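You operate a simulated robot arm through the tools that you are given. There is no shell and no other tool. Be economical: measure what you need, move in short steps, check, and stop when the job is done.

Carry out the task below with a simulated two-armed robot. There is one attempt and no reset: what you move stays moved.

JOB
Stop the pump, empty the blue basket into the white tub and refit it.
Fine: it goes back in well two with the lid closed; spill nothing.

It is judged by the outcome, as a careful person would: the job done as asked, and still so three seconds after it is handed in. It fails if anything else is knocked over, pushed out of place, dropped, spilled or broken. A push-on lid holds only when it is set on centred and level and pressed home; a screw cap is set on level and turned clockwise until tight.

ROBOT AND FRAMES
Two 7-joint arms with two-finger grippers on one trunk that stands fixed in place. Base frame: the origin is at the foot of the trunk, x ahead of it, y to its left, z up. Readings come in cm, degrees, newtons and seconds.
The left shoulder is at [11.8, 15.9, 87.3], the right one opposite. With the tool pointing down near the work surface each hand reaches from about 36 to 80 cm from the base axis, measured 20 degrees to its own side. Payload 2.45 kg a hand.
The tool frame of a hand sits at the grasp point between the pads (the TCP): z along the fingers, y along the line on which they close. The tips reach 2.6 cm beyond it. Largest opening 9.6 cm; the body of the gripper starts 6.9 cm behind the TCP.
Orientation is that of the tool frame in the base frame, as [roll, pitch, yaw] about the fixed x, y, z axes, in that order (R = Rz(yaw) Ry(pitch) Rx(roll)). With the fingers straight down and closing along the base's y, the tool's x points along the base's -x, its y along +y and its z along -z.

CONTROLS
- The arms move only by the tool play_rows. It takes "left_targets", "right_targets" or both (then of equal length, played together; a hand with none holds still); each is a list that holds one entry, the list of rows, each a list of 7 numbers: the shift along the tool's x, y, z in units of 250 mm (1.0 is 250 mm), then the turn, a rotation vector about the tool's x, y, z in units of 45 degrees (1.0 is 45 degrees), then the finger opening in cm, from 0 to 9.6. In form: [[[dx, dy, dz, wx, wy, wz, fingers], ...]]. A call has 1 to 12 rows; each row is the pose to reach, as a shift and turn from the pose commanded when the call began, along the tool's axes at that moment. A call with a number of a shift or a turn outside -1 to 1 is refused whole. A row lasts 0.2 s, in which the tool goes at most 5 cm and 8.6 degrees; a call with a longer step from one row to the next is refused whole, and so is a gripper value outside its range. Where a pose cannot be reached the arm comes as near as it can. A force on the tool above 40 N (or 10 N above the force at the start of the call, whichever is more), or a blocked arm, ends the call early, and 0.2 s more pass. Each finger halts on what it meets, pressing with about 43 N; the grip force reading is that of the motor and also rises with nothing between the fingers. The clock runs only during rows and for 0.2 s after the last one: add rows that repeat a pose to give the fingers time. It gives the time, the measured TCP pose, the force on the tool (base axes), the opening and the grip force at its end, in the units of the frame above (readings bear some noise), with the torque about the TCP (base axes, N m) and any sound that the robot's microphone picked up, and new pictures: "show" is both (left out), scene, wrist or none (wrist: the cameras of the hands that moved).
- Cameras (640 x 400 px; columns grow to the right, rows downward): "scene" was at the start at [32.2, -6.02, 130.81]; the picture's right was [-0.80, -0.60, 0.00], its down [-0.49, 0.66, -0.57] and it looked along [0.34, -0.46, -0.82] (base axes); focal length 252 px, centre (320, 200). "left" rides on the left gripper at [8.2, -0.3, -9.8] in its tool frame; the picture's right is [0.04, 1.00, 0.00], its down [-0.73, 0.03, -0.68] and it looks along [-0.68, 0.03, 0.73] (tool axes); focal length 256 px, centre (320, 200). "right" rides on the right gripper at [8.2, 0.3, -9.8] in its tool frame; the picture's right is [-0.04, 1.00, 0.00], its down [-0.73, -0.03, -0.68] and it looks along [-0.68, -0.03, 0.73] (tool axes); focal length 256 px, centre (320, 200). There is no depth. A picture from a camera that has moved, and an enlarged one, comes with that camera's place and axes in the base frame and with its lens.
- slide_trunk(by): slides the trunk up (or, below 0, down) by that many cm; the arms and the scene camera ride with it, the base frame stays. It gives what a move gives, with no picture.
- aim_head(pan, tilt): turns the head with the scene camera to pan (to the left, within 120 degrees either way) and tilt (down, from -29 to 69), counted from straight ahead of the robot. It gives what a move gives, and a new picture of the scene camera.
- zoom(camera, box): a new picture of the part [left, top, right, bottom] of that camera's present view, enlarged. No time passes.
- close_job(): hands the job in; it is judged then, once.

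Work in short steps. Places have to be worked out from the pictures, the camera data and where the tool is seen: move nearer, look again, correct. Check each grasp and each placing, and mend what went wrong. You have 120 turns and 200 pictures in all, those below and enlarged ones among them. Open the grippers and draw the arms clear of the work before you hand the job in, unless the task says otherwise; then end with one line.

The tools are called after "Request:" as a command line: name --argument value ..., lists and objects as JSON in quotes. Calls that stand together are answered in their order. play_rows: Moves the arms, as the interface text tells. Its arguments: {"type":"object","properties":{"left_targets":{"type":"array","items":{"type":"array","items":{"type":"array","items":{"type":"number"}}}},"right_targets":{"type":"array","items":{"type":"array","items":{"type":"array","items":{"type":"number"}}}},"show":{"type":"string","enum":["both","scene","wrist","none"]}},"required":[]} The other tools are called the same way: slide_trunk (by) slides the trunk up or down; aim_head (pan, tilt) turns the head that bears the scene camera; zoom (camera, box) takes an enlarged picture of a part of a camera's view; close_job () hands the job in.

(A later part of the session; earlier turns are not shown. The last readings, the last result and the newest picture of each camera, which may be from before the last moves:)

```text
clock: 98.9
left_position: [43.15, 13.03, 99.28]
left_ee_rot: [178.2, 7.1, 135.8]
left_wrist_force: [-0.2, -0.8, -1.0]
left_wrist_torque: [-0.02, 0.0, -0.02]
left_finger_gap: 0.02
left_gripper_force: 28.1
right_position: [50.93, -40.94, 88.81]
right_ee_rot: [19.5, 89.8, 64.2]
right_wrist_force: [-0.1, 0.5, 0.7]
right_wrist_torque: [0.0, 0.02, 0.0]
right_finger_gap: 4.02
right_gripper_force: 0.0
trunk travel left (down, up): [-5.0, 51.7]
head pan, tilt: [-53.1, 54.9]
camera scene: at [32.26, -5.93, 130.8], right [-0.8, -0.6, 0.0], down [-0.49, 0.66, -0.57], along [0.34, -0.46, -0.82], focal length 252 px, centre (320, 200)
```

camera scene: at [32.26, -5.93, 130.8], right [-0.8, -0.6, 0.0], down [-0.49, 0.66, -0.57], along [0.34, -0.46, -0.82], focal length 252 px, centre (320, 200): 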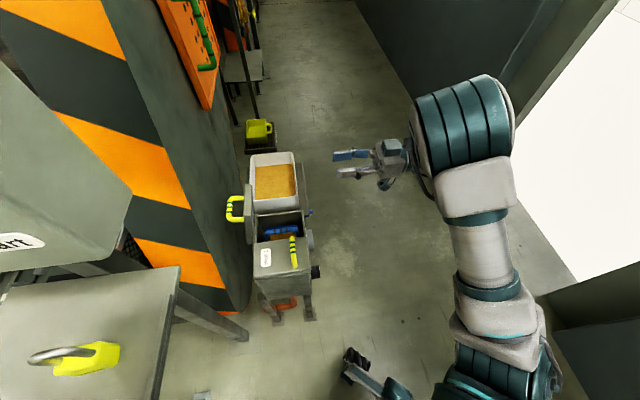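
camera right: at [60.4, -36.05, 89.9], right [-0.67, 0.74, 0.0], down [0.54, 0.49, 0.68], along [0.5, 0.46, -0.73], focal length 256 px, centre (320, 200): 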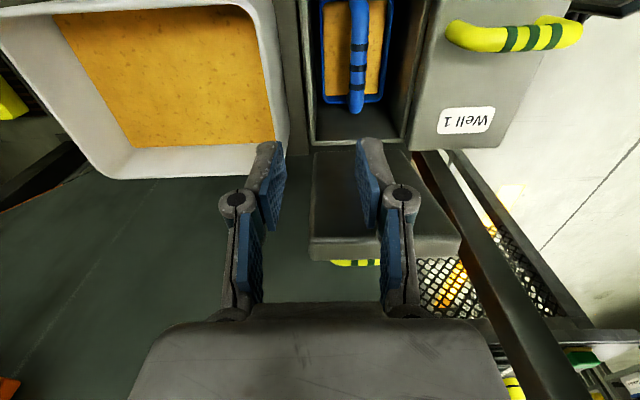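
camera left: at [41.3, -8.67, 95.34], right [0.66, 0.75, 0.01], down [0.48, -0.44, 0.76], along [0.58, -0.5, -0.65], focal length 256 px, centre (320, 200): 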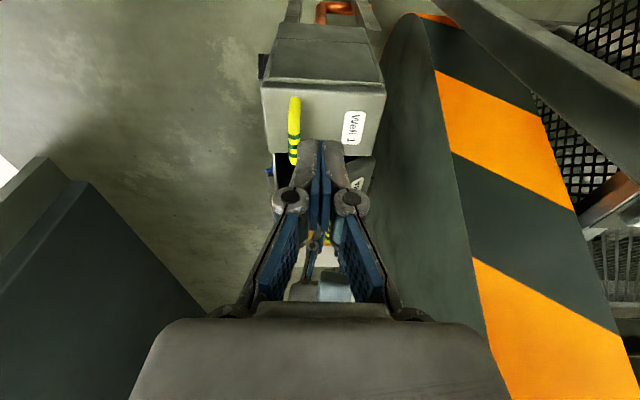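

Elbow is overhead now. I turn the hand further left (45°) to carry the elbow over to the outside.

Request:
play_rows --right_targets '[[[0, 0.06, -0.03, -0.15, 0, 0, 4], [0, 0.13, -0.05, -0.3, 0, 0, 4], [0, 0.2, -0.08, -0.45, 0, 0, 4], [0, 0.27, -0.1, -0.6, 0, 0, 4], [0, 0.34, -0.13, -0.75, 0, 0, 4], [0, 0.41, -0.15, -0.9, 0, 0, 4], [0, 0.45, -0.17, -1, 0, 0, 4], [0, 0.45, -0.17, -1, 0, 0, 4]]]' --show "scene"

```text
clock: 100.7
left_position: [43.01, 13.23, 99.28]
left_ee_rot: [178.2, 7.0, 135.9]
left_wrist_force: [-0.3, 0.2, 0.0]
left_wrist_torque: [-0.03, 0.01, 0.0]
left_finger_gap: 0.01
left_gripper_force: 28.4
right_position: [41.5, -34.26, 83.68]
right_ee_rot: [-12.4, 89.9, 77.5]
right_wrist_force: [-0.2, -0.1, 0.0]
right_wrist_torque: [0.0, -0.03, 0.0]
right_finger_gap: 4.01
right_gripper_force: 0.1
right hand out of reach, approached as far as the arm can: row 1, 2, 3, 4, 5, 6, 7, 8
trunk travel left (down, up): [-5.0, 51.7]
head pan, tilt: [-53.1, 54.9]
camera scene: at [32.27, -5.89, 130.8], right [-0.8, -0.6, 0.0], down [-0.49, 0.66, -0.57], along [0.34, -0.46, -0.82], focal length 252 px, centre (320, 200)
```

scene: 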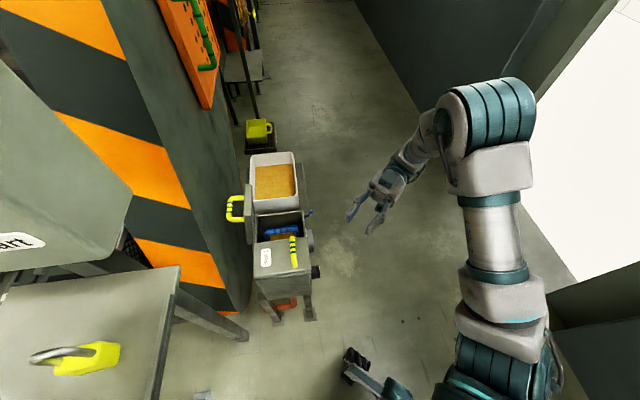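

Elbow sits overhead in this family. Instead of fighting it, I can grasp the bail with the hand pitched about 40° toward the machine (proven reachable). I turn back to heading h and pitch down to that attitude.

Request:
play_rows --right_targets '[[[-0.03, -0.05, -0.04, 0.15, 0, 0, 4], [-0.06, -0.11, -0.08, 0.3, 0, 0, 4], [-0.09, -0.17, -0.12, 0.45, 0, 0, 4], [-0.12, -0.23, -0.16, 0.6, 0, 0, 4], [-0.16, -0.29, -0.2, 0.75, 0, 0, 4], [-0.2, -0.35, -0.24, 0.9, 0, 0, 4], [-0.2, -0.376, -0.27, 1, 0, 0, 4]]]' --show "none"

Request:
play_rows --right_targets '[[[0, 0, 0, 0, 0.15, 0, 4], [0, 0, 0, 0, 0.3, 0, 4], [0, 0, 0, 0, 0.45, 0, 4], [0, 0, 0, 0, 0.6, 0, 4], [0, 0, 0, 0, 0.75, 0, 4], [0, 0, 0, 0, 0.9, 0, 4], [0, 0, 0, 0, 1, 0, 4]]]'

```text
clock: 102.3
left_position: [43.09, 13.17, 99.25]
left_ee_rot: [178.3, 7.1, 135.9]
left_wrist_force: [0.8, -0.3, -0.2]
left_wrist_torque: [0.03, 0.01, 0.0]
left_finger_gap: 0.0
left_gripper_force: 28.7
right_position: [50.93, -41.31, 88.49]
right_ee_rot: [66.1, 89.8, 110.7]
right_wrist_force: [-0.3, 0.6, 0.7]
right_wrist_torque: [0.0, 0.03, -0.01]
right_finger_gap: 4.0
right_gripper_force: 0.0
right hand out of reach, approached as far as the arm can: row 1, 2, 3, 4, 5
trunk travel left (down, up): [-5.0, 51.7]
head pan, tilt: [-53.1, 54.9]
```

```text
clock: 103.9
left_position: [43.09, 13.1, 99.31]
left_ee_rot: [178.3, 7.1, 135.9]
left_wrist_force: [0.2, 0.9, -0.4]
left_wrist_torque: [0.02, -0.03, -0.01]
left_finger_gap: 0.0
left_gripper_force: 28.6
right_position: [50.93, -41.2, 88.65]
right_ee_rot: [179.8, 44.9, -135.3]
right_wrist_force: [0.0, 0.9, 0.7]
right_wrist_torque: [0.03, 0.04, 0.03]
right_finger_gap: 3.99
right_gripper_force: 0.1
trunk travel left (down, up): [-5.0, 51.7]
head pan, tilt: [-53.1, 54.9]
camera scene: at [32.32, -5.74, 130.79], right [-0.8, -0.6, 0.01], down [-0.49, 0.65, -0.57], along [0.34, -0.46, -0.82], focal length 252 px, centre (320, 200)
camera right: at [41.68, -49.92, 89.87], right [-0.68, 0.73, 0.03], down [0.05, 0.01, 1.0], along [0.73, 0.68, -0.04], focal length 256 px, centre (320, 200)
```

scene: 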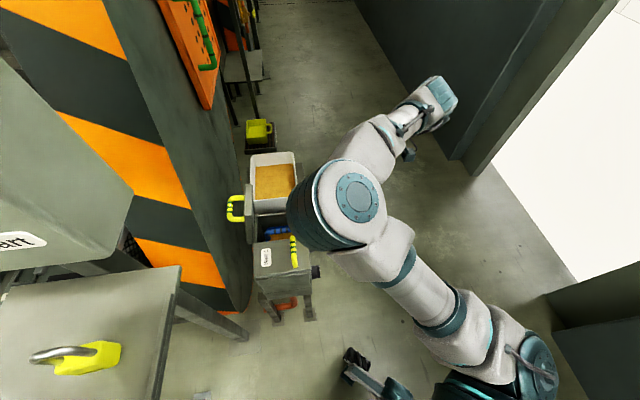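
right: 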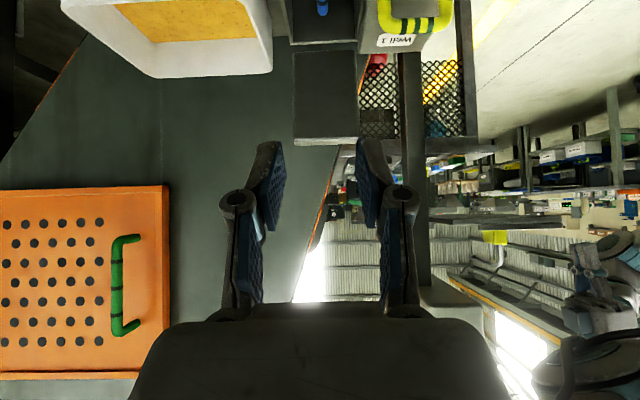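

I advance in this attitude to about 10 cm short of the bail.

Request:
play_rows --right_targets '[[[0.03, 0.005, 0.13, 0, 0.02, 0, 4], [0.06, 0.01, 0.27, 0, 0.04, 0, 4], [0.1, 0.015, 0.41, 0, 0.06, 0, 4], [0.13, 0.02, 0.55, 0, 0.08, 0, 4], [0.16, 0.025, 0.69, 0, 0.1, 0, 4], [0.19, 0.025, 0.834, 0, 0.11, 0, 4], [0.19, 0.025, 0.834, 0, 0.11, 0, 4]]]'

Request:
zoom --camera "right" --box '[220, 0, 420, 200]'

```text
clock: 105.5
left_position: [42.95, 13.14, 99.28]
left_ee_rot: [178.2, 7.1, 135.9]
left_wrist_force: [-0.1, 0.1, -0.6]
left_wrist_torque: [0.0, -0.03, 0.02]
left_finger_gap: 0.01
left_gripper_force: 28.7
right_position: [58.44, -32.59, 70.54]
right_ee_rot: [179.9, 40.1, -135.2]
right_wrist_force: [-0.1, -0.4, 0.1]
right_wrist_torque: [0.05, 0.01, 0.02]
right_finger_gap: 3.98
right_gripper_force: 0.0
trunk travel left (down, up): [-5.0, 51.7]
head pan, tilt: [-53.1, 54.9]
camera scene: at [32.32, -5.7, 130.8], right [-0.8, -0.6, 0.01], down [-0.49, 0.65, -0.57], along [0.34, -0.46, -0.82], focal length 252 px, centre (320, 200)
camera right: at [49.37, -41.24, 72.86], right [-0.68, 0.73, 0.03], down [0.11, 0.07, 0.99], along [0.72, 0.68, -0.12], focal length 256 px, centre (320, 200)
```

scene: 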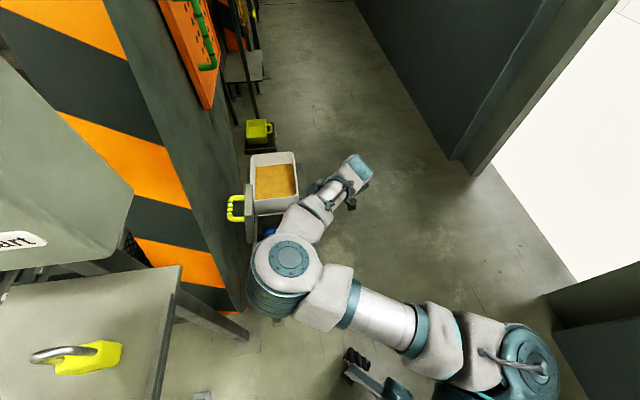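
right: 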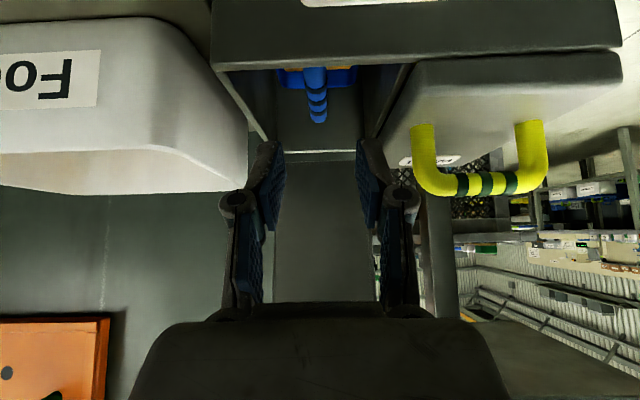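

```text
2.00 times, centred on (320, 100) of right
camera zoom: at [49.37, -41.24, 72.86], right [-0.68, 0.73, 0.03], down [0.11, 0.07, 0.99], along [0.72, 0.68, -0.12], focal length 512 px, centre (320, 400)
```

zoom: 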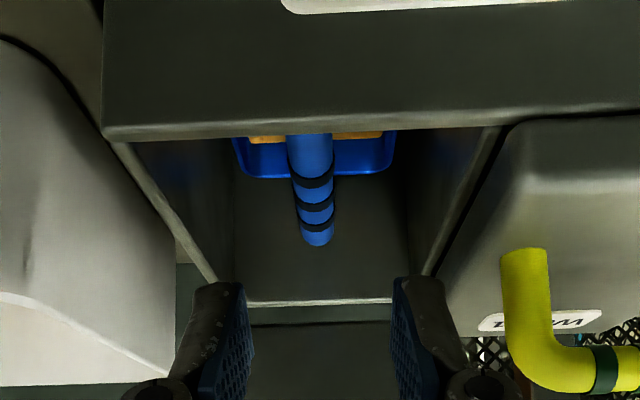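

Bail confirmed at (63.4,-28.0,62.5), centred between the fingers. I advance 9.7 cm and close on it.

Request:
play_rows --right_targets '[[[0, -0.01, 0.1, 0, 0, 0, 4], [0, -0.01, 0.2, 0, 0, 0, 4], [0, -0.01, 0.3, 0, 0, 0, 4], [0, -0.01, 0.36, 0, 0, 0, 4], [0, -0.01, 0.395, 0, 0, 0, 4], [0, -0.01, 0.395, 0, 0, 0, 2], [0, -0.01, 0.395, 0, 0, 0, 0.3], [0, -0.01, 0.395, 0, 0, 0, 0.3]]]'

Request:
zoom --camera "scene" --box '[215, 140, 345, 260]'

```text
clock: 107.3
left_position: [43.05, 13.28, 99.2]
left_ee_rot: [178.3, 7.1, 135.9]
left_wrist_force: [-0.5, -0.9, -0.2]
left_wrist_torque: [-0.01, -0.01, 0.04]
left_finger_gap: 0.0
left_gripper_force: 28.7
right_position: [63.19, -28.54, 62.9]
right_ee_rot: [179.9, 40.1, -135.3]
right_wrist_force: [-0.2, 0.7, -0.6]
right_wrist_torque: [0.05, -0.02, 0.0]
right_finger_gap: 1.49
right_gripper_force: 41.0
trunk travel left (down, up): [-5.0, 51.7]
head pan, tilt: [-53.1, 54.9]
camera scene: at [32.38, -5.68, 130.78], right [-0.8, -0.6, 0.01], down [-0.49, 0.65, -0.57], along [0.34, -0.46, -0.82], focal length 252 px, centre (320, 200)
camera right: at [54.14, -37.06, 65.27], right [-0.68, 0.73, 0.03], down [0.11, 0.07, 0.99], along [0.72, 0.68, -0.13], focal length 256 px, centre (320, 200)
```

scene: 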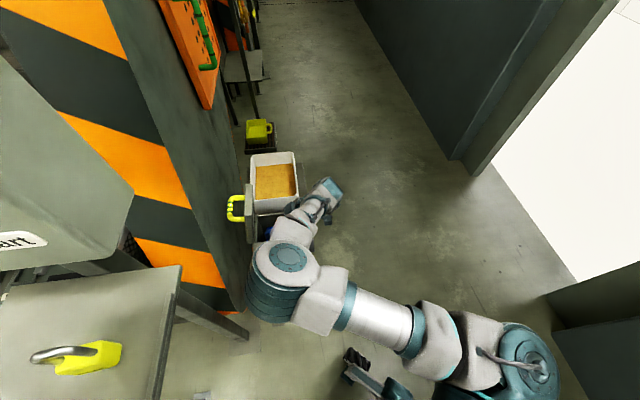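
right: 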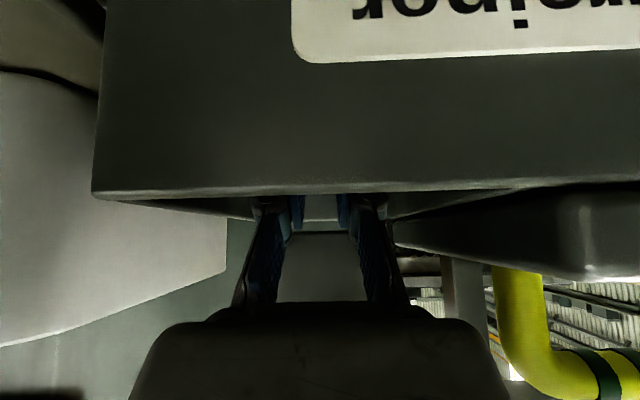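

```text
3.33 times, centred on (280, 200) of scene
camera zoom: at [32.38, -5.68, 130.78], right [-0.8, -0.6, 0.01], down [-0.49, 0.65, -0.57], along [0.34, -0.46, -0.82], focal length 840 px, centre (453, 200)
```

zoom: 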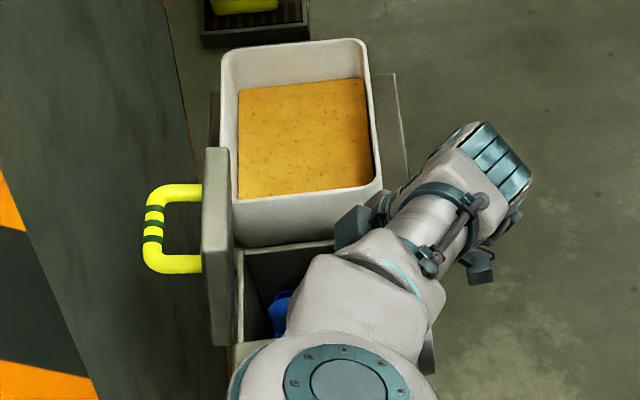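

Bail gripped (1.49 cm); this grasp pose (63.19,-28.54,62.9) is noted for refitting. I lift straight up slowly by 24 cm.

Request:
play_rows --right_targets '[[[-0.013, 0, -0.015, 0, 0, 0, 0.3], [-0.04, 0, -0.05, 0, 0, 0, 0.3], [-0.1, 0, -0.119, 0, 0, 0, 0.3], [-0.16, 0, -0.19, 0, 0, 0, 0.3], [-0.22, 0, -0.262, 0, 0, 0, 0.3], [-0.28, 0, -0.334, 0, 0, 0, 0.3], [-0.34, 0, -0.405, 0, 0, 0, 0.3], [-0.4, 0, -0.477, 0, 0, 0, 0.3], [-0.46, 0, -0.548, 0, 0, 0, 0.3], [-0.52, 0, -0.62, 0, 0, 0, 0.3], [-0.58, 0, -0.69, 0, 0, 0, 0.3], [-0.617, 0, -0.735, 0, 0, 0, 0.3]]]'

Request:
zoom --camera "scene" --box '[215, 140, 345, 260]'

```text
clock: 109.9
left_position: [43.02, 13.2, 99.17]
left_ee_rot: [178.3, 7.2, 135.9]
left_wrist_force: [-0.5, 0.4, 0.1]
left_wrist_torque: [0.01, -0.01, -0.02]
left_finger_gap: 0.0
left_gripper_force: 28.4
right_position: [63.21, -28.34, 87.08]
right_ee_rot: [-180.0, 40.0, -135.2]
right_wrist_force: [-0.8, -0.1, -0.2]
right_wrist_torque: [0.03, 0.02, -0.02]
right_finger_gap: 0.28
right_gripper_force: 0.0
trunk travel left (down, up): [-5.0, 51.7]
head pan, tilt: [-53.1, 54.9]
camera scene: at [32.31, -5.66, 130.8], right [-0.8, -0.6, 0.01], down [-0.49, 0.65, -0.57], along [0.34, -0.46, -0.82], focal length 252 px, centre (320, 200)
camera right: at [54.11, -36.99, 89.38], right [-0.68, 0.73, 0.03], down [0.11, 0.07, 0.99], along [0.72, 0.68, -0.13], focal length 256 px, centre (320, 200)
```

scene: 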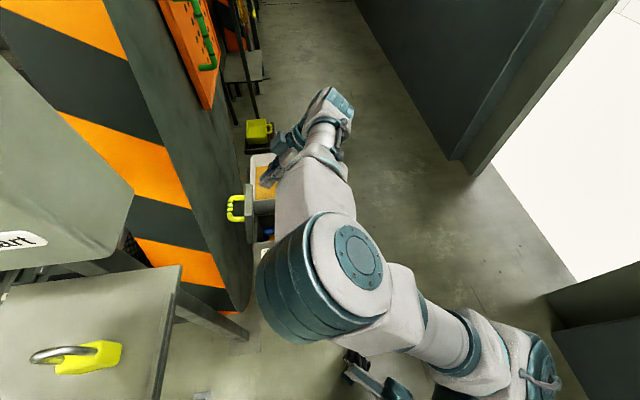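
right: 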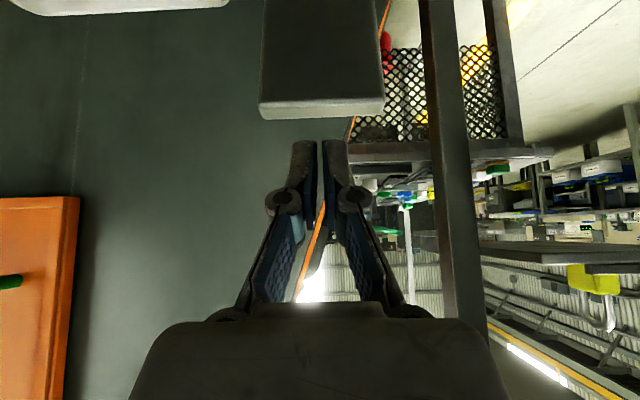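

```text
3.33 times, centred on (280, 200) of scene
camera zoom: at [32.31, -5.66, 130.8], right [-0.8, -0.6, 0.01], down [-0.49, 0.65, -0.57], along [0.34, -0.46, -0.82], focal length 840 px, centre (453, 200)
```

zoom: 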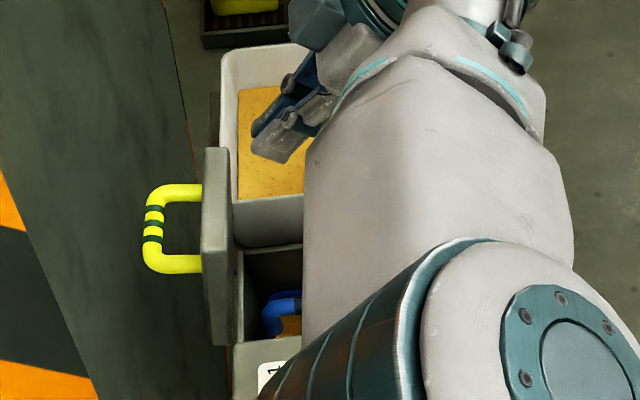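

The fingers slipped off; the basket stayed in place. I go back down, 1 cm deeper along the tool, re-grip, and lift only a little to feel the force.

Request:
play_rows --right_targets '[[[0.1, 0, 0.119, 0, 0, 0, 4], [0.2, 0, 0.238, 0, 0, 0, 4], [0.3, 0, 0.357, 0, 0, 0, 4], [0.4, 0, 0.477, 0, 0, 0, 4], [0.5, 0, 0.596, 0, 0, 0, 4], [0.57, 0, 0.68, 0, 0, 0, 4], [0.617, 0, 0.735, 0, 0, 0, 4], [0.617, 0, 0.775, 0, 0, 0, 4], [0.617, 0, 0.775, 0, 0, 0, 4]]]' --show "wrist"

Request:
play_rows --right_targets '[[[0, 0, 0, 0, 0, 0, 2], [0, 0, 0, 0, 0, 0, 0.2], [0, 0, 0, 0, 0, 0, 0.2], [0, 0, 0, 0, 0, 0, 0.2], [-0.013, 0, -0.015, 0, 0, 0, 0.2], [-0.026, 0, -0.03, 0, 0, 0, 0.2]]]' --show "wrist"

```text
clock: 111.9
left_position: [43.0, 13.36, 99.35]
left_ee_rot: [178.3, 7.2, 135.9]
left_wrist_force: [0.3, 0.4, -0.2]
left_wrist_torque: [0.03, 0.01, 0.01]
left_finger_gap: 0.0
left_gripper_force: 28.6
right_position: [63.74, -27.97, 62.08]
right_ee_rot: [180.0, 40.1, -135.2]
right_wrist_force: [-0.2, -0.5, 0.4]
right_wrist_torque: [0.0, -0.01, -0.02]
right_finger_gap: 4.01
right_gripper_force: 0.0
trunk travel left (down, up): [-5.0, 51.7]
head pan, tilt: [-53.1, 54.9]
camera right: at [54.58, -36.52, 64.54], right [-0.68, 0.73, 0.03], down [0.11, 0.07, 0.99], along [0.72, 0.68, -0.12], focal length 256 px, centre (320, 200)
```

right: 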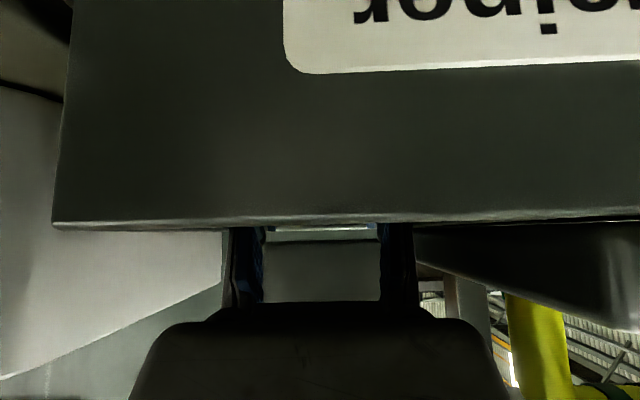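

```text
clock: 113.3
left_position: [43.12, 13.24, 99.25]
left_ee_rot: [178.3, 7.0, 136.0]
left_wrist_force: [-0.4, 0.8, -0.6]
left_wrist_torque: [0.04, 0.0, 0.01]
left_finger_gap: 0.0
left_gripper_force: 28.3
right_position: [63.68, -27.95, 63.12]
right_ee_rot: [179.9, 40.1, -135.3]
right_wrist_force: [0.5, -0.6, -1.8]
right_wrist_torque: [0.0, 0.0, -0.04]
right_finger_gap: 1.44
right_gripper_force: 40.7
trunk travel left (down, up): [-5.0, 51.7]
head pan, tilt: [-53.1, 54.9]
camera right: at [54.61, -36.53, 65.5], right [-0.68, 0.73, 0.03], down [0.11, 0.07, 0.99], along [0.72, 0.68, -0.12], focal length 256 px, centre (320, 200)
```

right: 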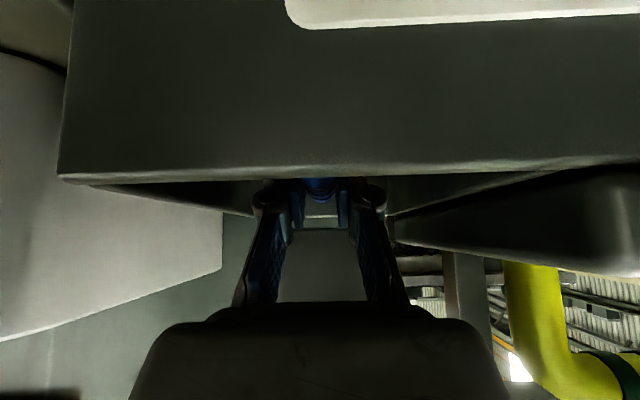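

Only 2 N after 1 cm; unclear if it moved. I lift 2 more cm and compare.

Request:
play_rows --right_targets '[[[-0.013, 0, -0.015, 0, 0, 0, 0.2], [-0.026, 0, -0.03, 0, 0, 0, 0.2], [-0.039, 0, -0.046, 0, 0, 0, 0.2], [-0.052, 0, -0.061, 0, 0, 0, 0.2]]]' --show "wrist"

Request:
zoom --camera "right" --box '[240, 130, 400, 250]'

```text
clock: 114.3
left_position: [43.13, 13.19, 99.18]
left_ee_rot: [178.3, 7.1, 135.9]
left_wrist_force: [0.1, -0.2, 1.0]
left_wrist_torque: [-0.04, 0.0, 0.01]
left_finger_gap: 0.0
left_gripper_force: 28.6
right_position: [63.7, -27.96, 65.14]
right_ee_rot: [-179.9, 40.0, -135.3]
right_wrist_force: [0.2, -0.6, -2.1]
right_wrist_torque: [0.01, 0.01, -0.02]
right_finger_gap: 1.47
right_gripper_force: 41.2
trunk travel left (down, up): [-5.0, 51.7]
head pan, tilt: [-53.1, 54.9]
camera right: at [54.58, -36.54, 67.52], right [-0.68, 0.73, 0.03], down [0.11, 0.07, 0.99], along [0.72, 0.68, -0.13], focal length 256 px, centre (320, 200)
```

right: 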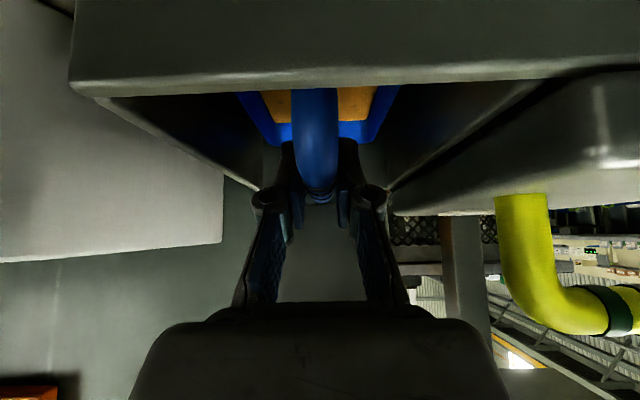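

```text
3.33 times, centred on (320, 190) of right
camera zoom: at [54.58, -36.54, 67.52], right [-0.68, 0.73, 0.03], down [0.11, 0.07, 0.99], along [0.72, 0.68, -0.13], focal length 853 px, centre (320, 233)
```

zoom: 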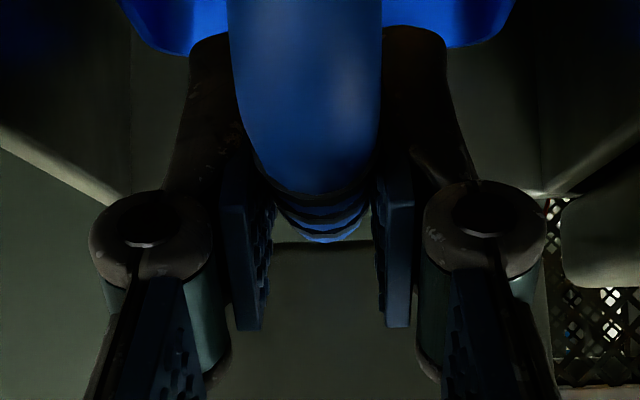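

The basket is rising with the hand (about 2 N). I continue lifting gently.

Request:
play_rows --right_targets '[[[-0.01, 0, -0.012, 0, 0, 0, 0.2], [-0.03, 0, -0.036, 0, 0, 0, 0.2], [-0.06, 0, -0.071, 0, 0, 0, 0.2], [-0.09, 0, -0.107, 0, 0, 0, 0.2], [-0.12, 0, -0.143, 0, 0, 0, 0.2], [-0.15, 0, -0.179, 0, 0, 0, 0.2], [-0.18, 0, -0.214, 0, 0, 0, 0.2], [-0.21, 0, -0.25, 0, 0, 0, 0.2], [-0.24, 0, -0.286, 0, 0, 0, 0.2], [-0.27, 0, -0.322, 0, 0, 0, 0.2], [-0.29, 0, -0.345, 0, 0, 0, 0.2], [-0.3, 0, -0.357, 0, 0, 0, 0.2]]]'

Request:
zoom --camera "scene" --box '[215, 140, 345, 260]'

```text
clock: 116.9
left_position: [43.11, 13.36, 99.2]
left_ee_rot: [178.3, 7.1, 135.9]
left_wrist_force: [0.1, -1.3, -0.8]
left_wrist_torque: [0.0, 0.0, 0.02]
left_finger_gap: 0.0
left_gripper_force: 28.2
right_position: [63.75, -27.97, 76.88]
right_ee_rot: [180.0, 40.1, -135.3]
right_wrist_force: [0.8, 0.0, -1.6]
right_wrist_torque: [0.03, -0.03, -0.03]
right_finger_gap: 1.42
right_gripper_force: 40.3
trunk travel left (down, up): [-5.0, 51.7]
head pan, tilt: [-53.1, 54.9]
camera scene: at [32.36, -5.69, 130.79], right [-0.8, -0.6, 0.01], down [-0.49, 0.65, -0.57], along [0.34, -0.46, -0.82], focal length 252 px, centre (320, 200)
camera right: at [54.61, -36.53, 79.14], right [-0.68, 0.73, 0.03], down [0.11, 0.07, 0.99], along [0.72, 0.68, -0.13], focal length 256 px, centre (320, 200)
```

scene: 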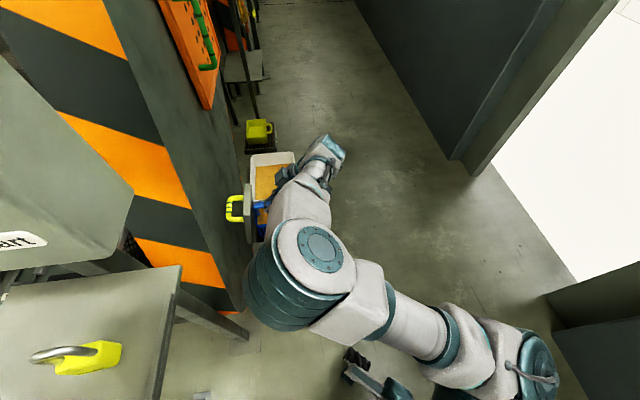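
right: 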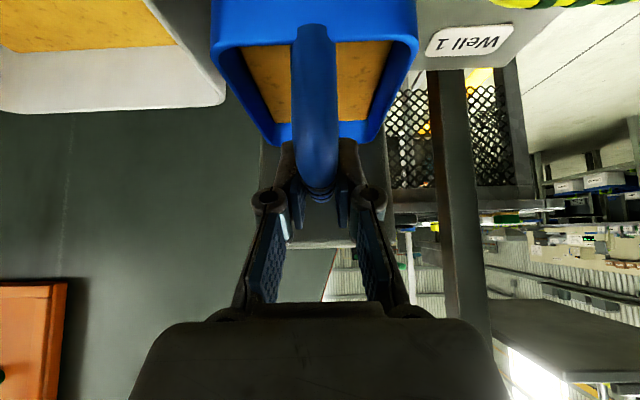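

```text
3.33 times, centred on (280, 200) of scene
camera zoom: at [32.36, -5.69, 130.79], right [-0.8, -0.6, 0.01], down [-0.49, 0.65, -0.57], along [0.34, -0.46, -0.82], focal length 840 px, centre (453, 200)
```

zoom: 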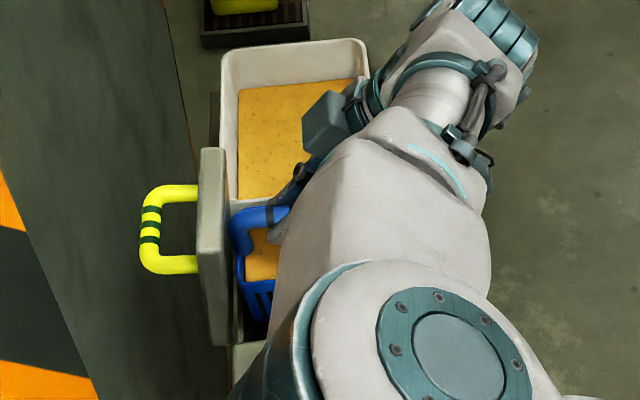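

Held level, nothing spilled. I lift another 12 cm.

Request:
play_rows --right_targets '[[[-0.01, 0, -0.012, 0, 0, 0, 0.2], [-0.03, 0, -0.036, 0, 0, 0, 0.2], [-0.06, 0, -0.071, 0, 0, 0, 0.2], [-0.09, 0, -0.107, 0, 0, 0, 0.2], [-0.12, 0, -0.143, 0, 0, 0, 0.2], [-0.15, 0, -0.179, 0, 0, 0, 0.2], [-0.18, 0, -0.214, 0, 0, 0, 0.2], [-0.21, 0, -0.25, 0, 0, 0, 0.2], [-0.24, 0, -0.286, 0, 0, 0, 0.2], [-0.27, 0, -0.322, 0, 0, 0, 0.2], [-0.29, 0, -0.345, 0, 0, 0, 0.2], [-0.3, 0, -0.357, 0, 0, 0, 0.2]]]'

Request:
zoom --camera "scene" --box '[215, 120, 345, 240]'

```text
clock: 119.5
left_position: [43.03, 13.27, 99.25]
left_ee_rot: [178.3, 7.0, 135.9]
left_wrist_force: [-0.5, 0.3, -0.9]
left_wrist_torque: [0.02, 0.0, 0.03]
left_finger_gap: 0.0
left_gripper_force: 28.9
right_position: [63.84, -27.8, 88.51]
right_ee_rot: [-180.0, 40.1, -135.3]
right_wrist_force: [-1.0, -0.1, -1.8]
right_wrist_torque: [-0.02, 0.0, 0.03]
right_finger_gap: 1.44
right_gripper_force: 40.5
trunk travel left (down, up): [-5.0, 51.7]
head pan, tilt: [-53.1, 54.9]
camera scene: at [32.35, -5.68, 130.79], right [-0.8, -0.6, 0.01], down [-0.49, 0.65, -0.57], along [0.34, -0.46, -0.82], focal length 252 px, centre (320, 200)
camera right: at [54.62, -36.51, 90.83], right [-0.68, 0.73, 0.03], down [0.11, 0.07, 0.99], along [0.72, 0.68, -0.13], focal length 256 px, centre (320, 200)
```

scene: 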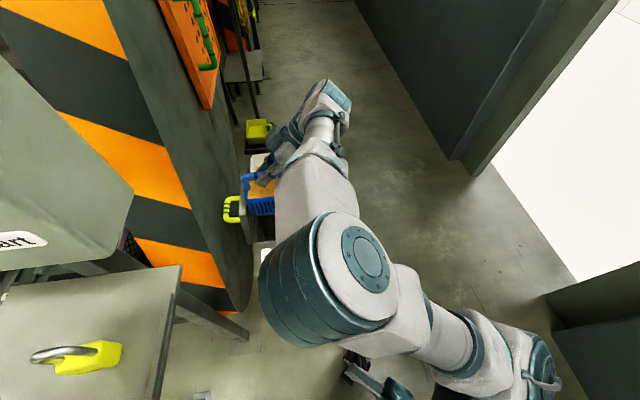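
right: 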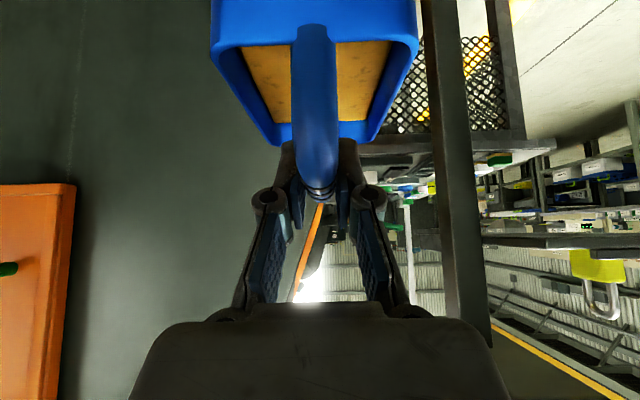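

```text
3.33 times, centred on (280, 180) of scene
camera zoom: at [32.35, -5.68, 130.79], right [-0.8, -0.6, 0.01], down [-0.49, 0.65, -0.57], along [0.34, -0.46, -0.82], focal length 840 px, centre (453, 267)
```

zoom: 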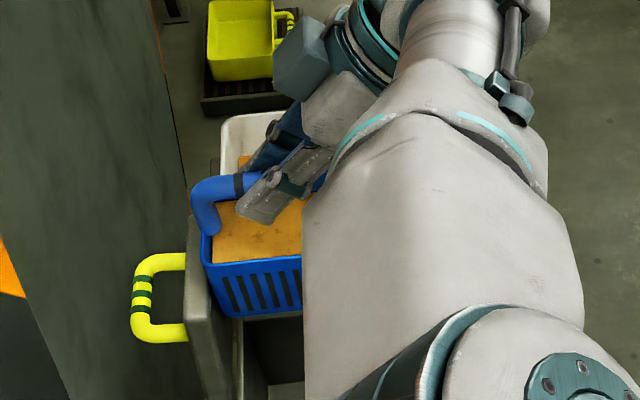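

Next I carry the basket level 11 cm toward the tub, slightly lower.

Request:
play_rows --right_targets '[[[0, -0.015, 0, 0, 0, 0, 0.2], [0, -0.045, 0, 0, 0, 0, 0.2], [0, -0.09, 0, 0, 0, 0, 0.2], [0, -0.14, 0, 0, 0, 0, 0.2], [0, -0.19, 0, 0, 0, 0, 0.2], [0.01, -0.24, 0.01, 0, 0, 0, 0.2], [0.02, -0.29, 0.02, 0, 0, 0, 0.2], [0.03, -0.34, 0.035, 0, 0, 0, 0.2], [0.04, -0.39, 0.05, 0, 0, 0, 0.2], [0.05, -0.43, 0.06, 0, 0, 0, 0.2], [0.051, -0.448, 0.061, 0, 0, 0, 0.2], [0.051, -0.448, 0.061, 0, 0, 0, 0.2]]]'

Request:
zoom --camera "scene" --box '[215, 110, 345, 240]'

```text
clock: 122.1
left_position: [43.0, 13.23, 99.16]
left_ee_rot: [178.3, 7.2, 135.9]
left_wrist_force: [-0.4, -0.2, -0.1]
left_wrist_torque: [-0.02, -0.01, 0.0]
left_finger_gap: 0.01
left_gripper_force: 29.1
right_position: [71.65, -35.84, 86.44]
right_ee_rot: [179.9, 40.0, -135.3]
right_wrist_force: [0.0, -0.4, -2.4]
right_wrist_torque: [0.0, 0.01, 0.0]
right_finger_gap: 1.45
right_gripper_force: 41.2
trunk travel left (down, up): [-5.0, 51.7]
head pan, tilt: [-53.1, 54.9]
camera scene: at [32.41, -5.77, 130.77], right [-0.8, -0.6, 0.01], down [-0.5, 0.65, -0.57], along [0.34, -0.46, -0.82], focal length 252 px, centre (320, 200)
camera right: at [62.59, -44.47, 88.8], right [-0.68, 0.73, 0.03], down [0.11, 0.07, 0.99], along [0.72, 0.68, -0.12], focal length 256 px, centre (320, 200)
```

scene: 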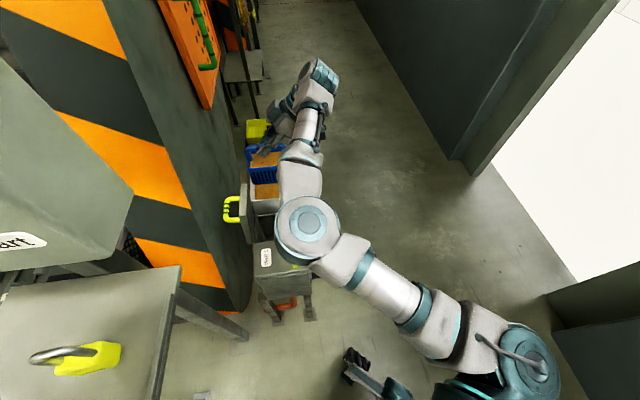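
right: 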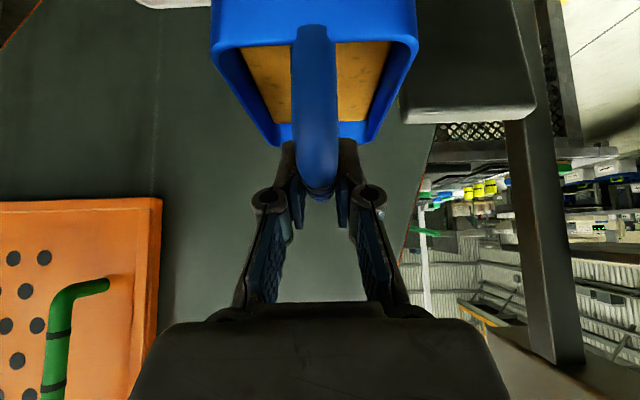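

```text
3.08 times, centred on (280, 175) of scene
camera zoom: at [32.41, -5.77, 130.77], right [-0.8, -0.6, 0.01], down [-0.5, 0.65, -0.57], along [0.34, -0.46, -0.82], focal length 775 px, centre (443, 277)
```

zoom: 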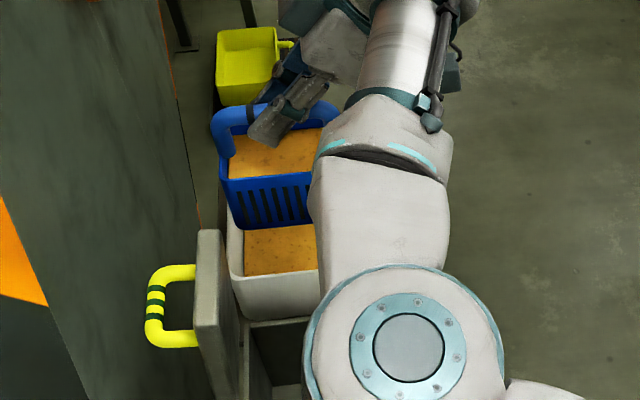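

The basket hangs over the tub. I start tipping about the h axis (45°), shifting 4 cm further over the tub as I turn.

Request:
play_rows --right_targets '[[[0, -0.015, 0, 0.05, 0, -0.042, 0.2], [0, -0.03, 0, 0.12, 0, -0.1, 0.2], [0, -0.05, 0, 0.2, 0, -0.168, 0.2], [0, -0.07, 0, 0.29, 0, -0.243, 0.2], [0, -0.09, 0, 0.38, 0, -0.319, 0.2], [0, -0.11, 0, 0.47, 0, -0.395, 0.2], [0, -0.13, 0, 0.56, 0, -0.47, 0.2], [0, -0.15, 0, 0.65, 0, -0.546, 0.2], [0, -0.16, 0, 0.72, 0, -0.604, 0.2], [0, -0.16, 0, 0.766, 0, -0.643, 0.2]]]'

Request:
zoom --camera "scene" --box '[215, 100, 345, 240]'

```text
clock: 124.3
left_position: [42.98, 13.22, 99.18]
left_ee_rot: [178.3, 7.1, 135.9]
left_wrist_force: [-0.4, 0.3, 0.0]
left_wrist_torque: [-0.02, 0.05, 0.03]
left_finger_gap: 0.06
left_gripper_force: 28.4
right_position: [74.39, -38.71, 86.48]
right_ee_rot: [-127.4, 27.1, -104.5]
right_wrist_force: [-0.4, 0.2, -2.0]
right_wrist_torque: [0.03, 0.05, 0.01]
right_finger_gap: 1.47
right_gripper_force: 40.3
trunk travel left (down, up): [-5.0, 51.7]
head pan, tilt: [-53.1, 54.9]
camera scene: at [32.42, -5.76, 130.77], right [-0.8, -0.6, 0.01], down [-0.5, 0.65, -0.57], along [0.34, -0.46, -0.82], focal length 252 px, centre (320, 200)
camera right: at [64.27, -46.26, 87.91], right [-0.49, 0.54, -0.69], down [-0.39, 0.57, 0.72], along [0.78, 0.62, -0.07], focal length 256 px, centre (320, 200)
```

scene: 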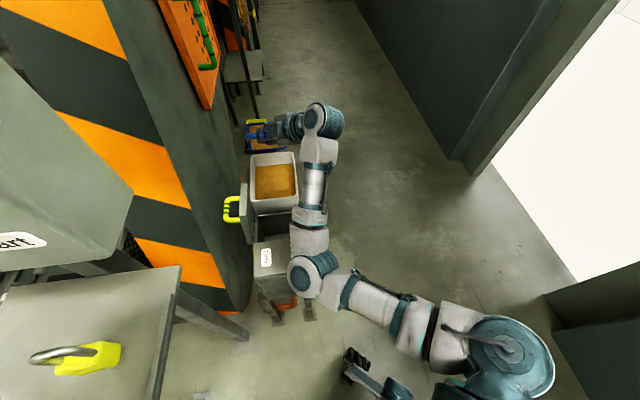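
right: 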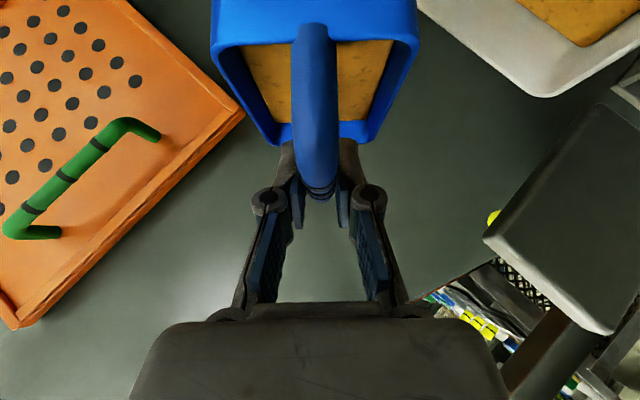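

```text
2.86 times, centred on (280, 170) of scene
camera zoom: at [32.42, -5.76, 130.77], right [-0.8, -0.6, 0.01], down [-0.5, 0.65, -0.57], along [0.34, -0.46, -0.82], focal length 720 px, centre (434, 286)
```

zoom: 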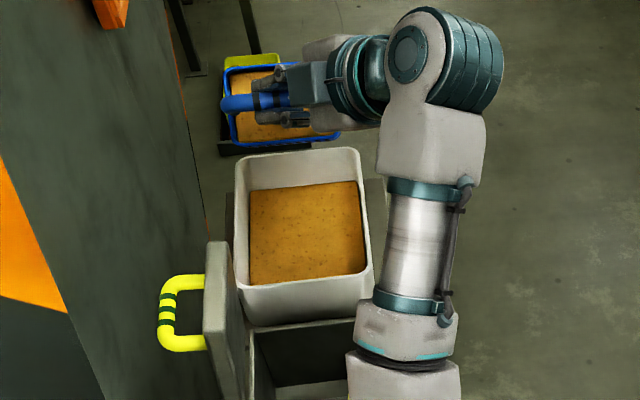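

Content hasn't moved at 45°. The tub's content surface spans A≈74–89 at z≈66, so the basket is well placed. I tip on to 90°.

Request:
play_rows --right_targets '[[[0.005, -0.008, 0.006, 0.08, 0, -0.067, 0.2], [0.01, -0.016, 0.012, 0.17, 0, -0.143, 0.2], [0.015, -0.024, 0.018, 0.26, 0, -0.218, 0.2], [0.02, -0.032, 0.024, 0.35, 0, -0.294, 0.2], [0.025, -0.04, 0.03, 0.44, 0, -0.369, 0.2], [0.027, -0.042, 0.0325, 0.53, 0, -0.445, 0.2], [0.027, -0.042, 0.0325, 0.62, 0, -0.52, 0.2], [0.027, -0.042, 0.0325, 0.7, 0, -0.588, 0.2], [0.027, -0.042, 0.0325, 0.766, 0, -0.643, 0.2], [0.027, -0.042, 0.0325, 0.766, 0, -0.643, 0.2]]]'

Request:
zoom --camera "scene" --box '[215, 100, 345, 240]'

```text
clock: 126.5
left_position: [43.14, 13.22, 99.25]
left_ee_rot: [178.1, 7.1, 135.9]
left_wrist_force: [0.0, -0.8, -0.5]
left_wrist_torque: [0.02, 0.01, -0.03]
left_finger_gap: 0.0
left_gripper_force: 28.7
right_position: [75.41, -39.88, 86.46]
right_ee_rot: [-89.9, 0.1, -95.2]
right_wrist_force: [0.2, 0.3, -1.1]
right_wrist_torque: [0.02, 0.1, -0.01]
right_finger_gap: 1.41
right_gripper_force: 40.6
trunk travel left (down, up): [-5.0, 51.7]
head pan, tilt: [-53.1, 54.9]
camera scene: at [32.36, -5.85, 130.78], right [-0.8, -0.6, 0.0], down [-0.49, 0.65, -0.57], along [0.34, -0.46, -0.82], focal length 252 px, centre (320, 200)
camera right: at [64.96, -47.13, 86.18], right [0.01, 0.04, -1.0], down [-0.61, 0.79, 0.03], along [0.79, 0.61, 0.03], focal length 256 px, centre (320, 200)
```

scene: 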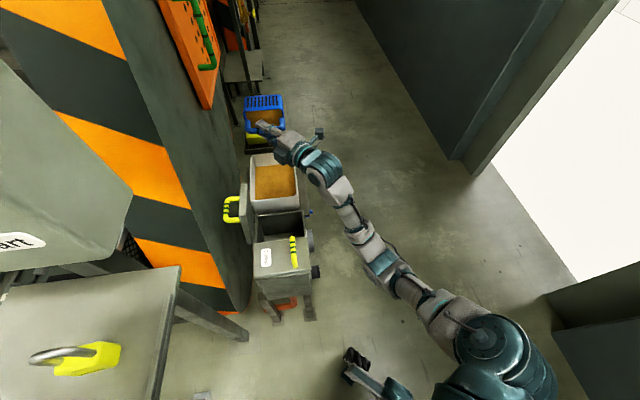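
right: 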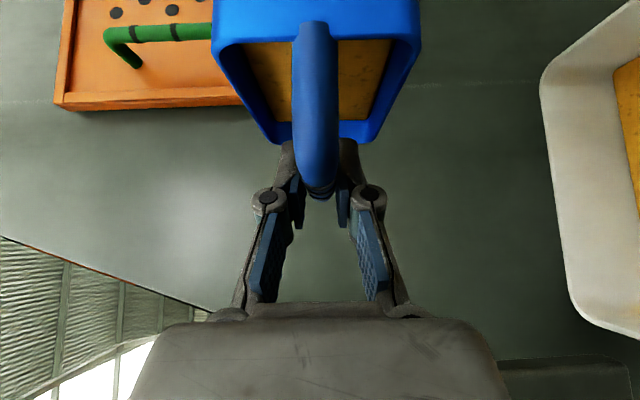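

```text
2.86 times, centred on (280, 170) of scene
camera zoom: at [32.36, -5.85, 130.78], right [-0.8, -0.6, 0.0], down [-0.49, 0.65, -0.57], along [0.34, -0.46, -0.82], focal length 720 px, centre (434, 286)
```

zoom: 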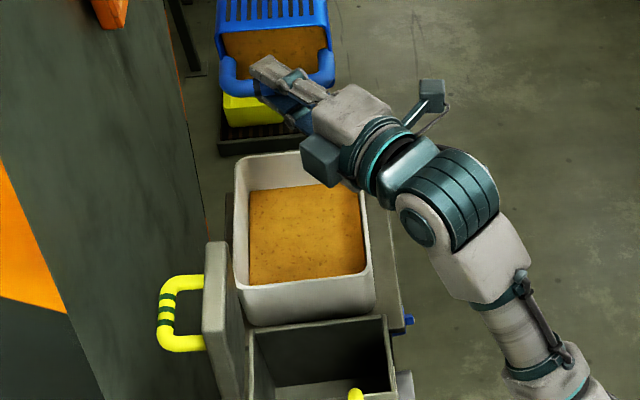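

Content is still caked in at 90°. I shift 3 cm back toward the tub's middle and tip on to 120°.

Request:
play_rows --right_targets '[[[-0.03, -0.01, -0.035, 0.0, 0, 0, 0.2], [-0.06, -0.02, -0.07, 0.0, 0, 0, 0.2], [-0.077, -0.04, -0.092, 0.08, 0, -0.067, 0.2], [-0.077, -0.04, -0.092, 0.17, 0, -0.143, 0.2], [-0.077, -0.04, -0.092, 0.26, 0, -0.218, 0.2], [-0.077, -0.04, -0.092, 0.35, 0, -0.294, 0.2], [-0.077, -0.04, -0.092, 0.44, 0, -0.369, 0.2], [-0.077, -0.04, -0.092, 0.511, 0, -0.429, 0.2], [-0.077, -0.04, -0.092, 0.511, 0, -0.429, 0.2], [-0.077, -0.04, -0.092, 0.511, 0, -0.429, 0.2]]]'

Request:
zoom --camera "scene" --box '[215, 90, 345, 240]'

```text
clock: 128.7
left_position: [42.96, 13.16, 99.25]
left_ee_rot: [178.3, 7.1, 135.9]
left_wrist_force: [-0.8, 0.2, 0.2]
left_wrist_torque: [0.01, 0.01, -0.01]
left_finger_gap: 0.0
left_gripper_force: 28.4
right_position: [73.37, -37.78, 87.37]
right_ee_rot: [-66.1, -18.8, -99.2]
right_wrist_force: [0.1, 0.3, -1.3]
right_wrist_torque: [0.02, 0.06, 0.04]
right_finger_gap: 1.45
right_gripper_force: 40.5
trunk travel left (down, up): [-5.0, 51.7]
head pan, tilt: [-53.1, 54.9]
camera scene: at [32.34, -5.87, 130.78], right [-0.8, -0.6, 0.0], down [-0.49, 0.65, -0.57], along [0.34, -0.46, -0.82], focal length 252 px, centre (320, 200)
camera right: at [63.23, -45.32, 86.05], right [0.36, -0.32, -0.88], down [-0.53, 0.71, -0.47], along [0.77, 0.63, 0.09], focal length 256 px, centre (320, 200)
```

scene: 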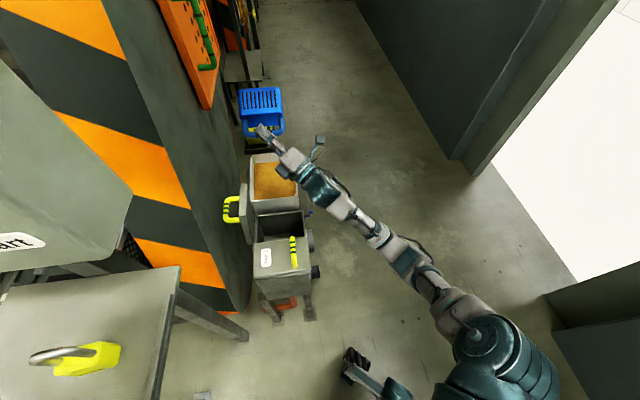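
right: 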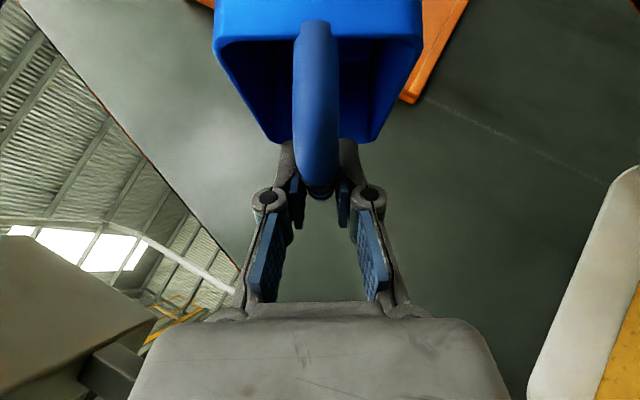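

```text
2.67 times, centred on (280, 165) of scene
camera zoom: at [32.34, -5.87, 130.78], right [-0.8, -0.6, 0.0], down [-0.49, 0.65, -0.57], along [0.34, -0.46, -0.82], focal length 672 px, centre (427, 293)
```

zoom: 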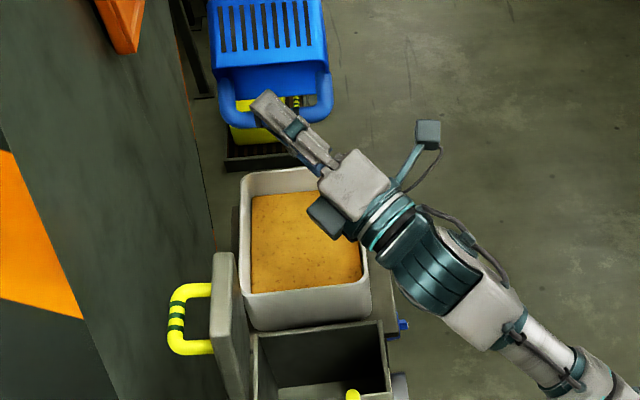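

The basket is empty and the tub's level has risen, no spill seen. I reverse the path: back to 90°, then 45°, then level.

Request:
play_rows --right_targets '[[[0, 0, 0, -0.08, 0, 0.067, 0.2], [0, 0, 0, -0.17, 0, 0.143, 0.2], [0, 0, 0, -0.26, 0, 0.218, 0.2], [0, 0, 0, -0.35, 0, 0.294, 0.2], [0, 0, 0, -0.44, 0, 0.369, 0.2], [0, 0, 0, -0.511, 0, 0.429, 0.2], [0, 0, 0, -0.511, 0, 0.429, 0.2]]]' --show "none"

Request:
play_rows --right_targets '[[[0, 0, 0, -0.08, 0, 0.067, 0.2], [0, 0, 0, -0.17, 0, 0.143, 0.2], [0, 0, 0, -0.26, 0, 0.218, 0.2], [0, 0, 0, -0.35, 0, 0.294, 0.2], [0, 0, 0, -0.44, 0, 0.369, 0.2], [0, 0, 0, -0.53, 0, 0.445, 0.2], [0, 0, 0, -0.62, 0, 0.52, 0.2], [0, 0, 0, -0.7, 0, 0.588, 0.2], [0, 0, 0, -0.766, 0, 0.643, 0.2]]]' --show "scene"

```text
clock: 130.3
left_position: [43.09, 13.05, 99.21]
left_ee_rot: [178.2, 7.1, 136.0]
left_wrist_force: [-0.4, 0.0, 0.0]
left_wrist_torque: [0.01, -0.02, 0.0]
left_finger_gap: 0.0
left_gripper_force: 28.4
right_position: [73.41, -37.74, 87.46]
right_ee_rot: [-90.1, 0.1, -95.2]
right_wrist_force: [1.0, 0.9, -2.3]
right_wrist_torque: [0.03, 0.08, 0.01]
right_finger_gap: 1.43
right_gripper_force: 40.6
trunk travel left (down, up): [-5.0, 51.7]
head pan, tilt: [-53.1, 54.9]
```

```text
clock: 132.3
left_position: [43.03, 13.07, 99.19]
left_ee_rot: [178.1, 7.1, 136.0]
left_wrist_force: [-0.2, -0.4, 1.2]
left_wrist_torque: [-0.03, -0.01, 0.0]
left_finger_gap: 0.01
left_gripper_force: 28.1
right_position: [73.32, -37.7, 87.33]
right_ee_rot: [-127.5, 27.1, -104.6]
right_wrist_force: [-0.2, -0.2, -0.9]
right_wrist_torque: [0.09, 0.08, 0.02]
right_finger_gap: 1.43
right_gripper_force: 41.0
trunk travel left (down, up): [-5.0, 51.7]
head pan, tilt: [-53.1, 54.9]
camera scene: at [32.37, -5.9, 130.77], right [-0.8, -0.6, 0.0], down [-0.49, 0.66, -0.57], along [0.34, -0.46, -0.82], focal length 252 px, centre (320, 200)
```

scene: 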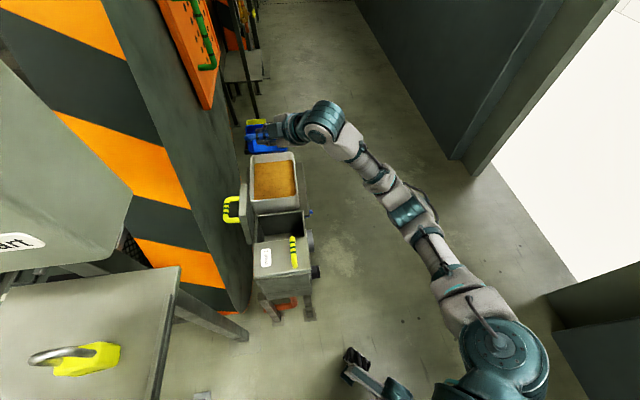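

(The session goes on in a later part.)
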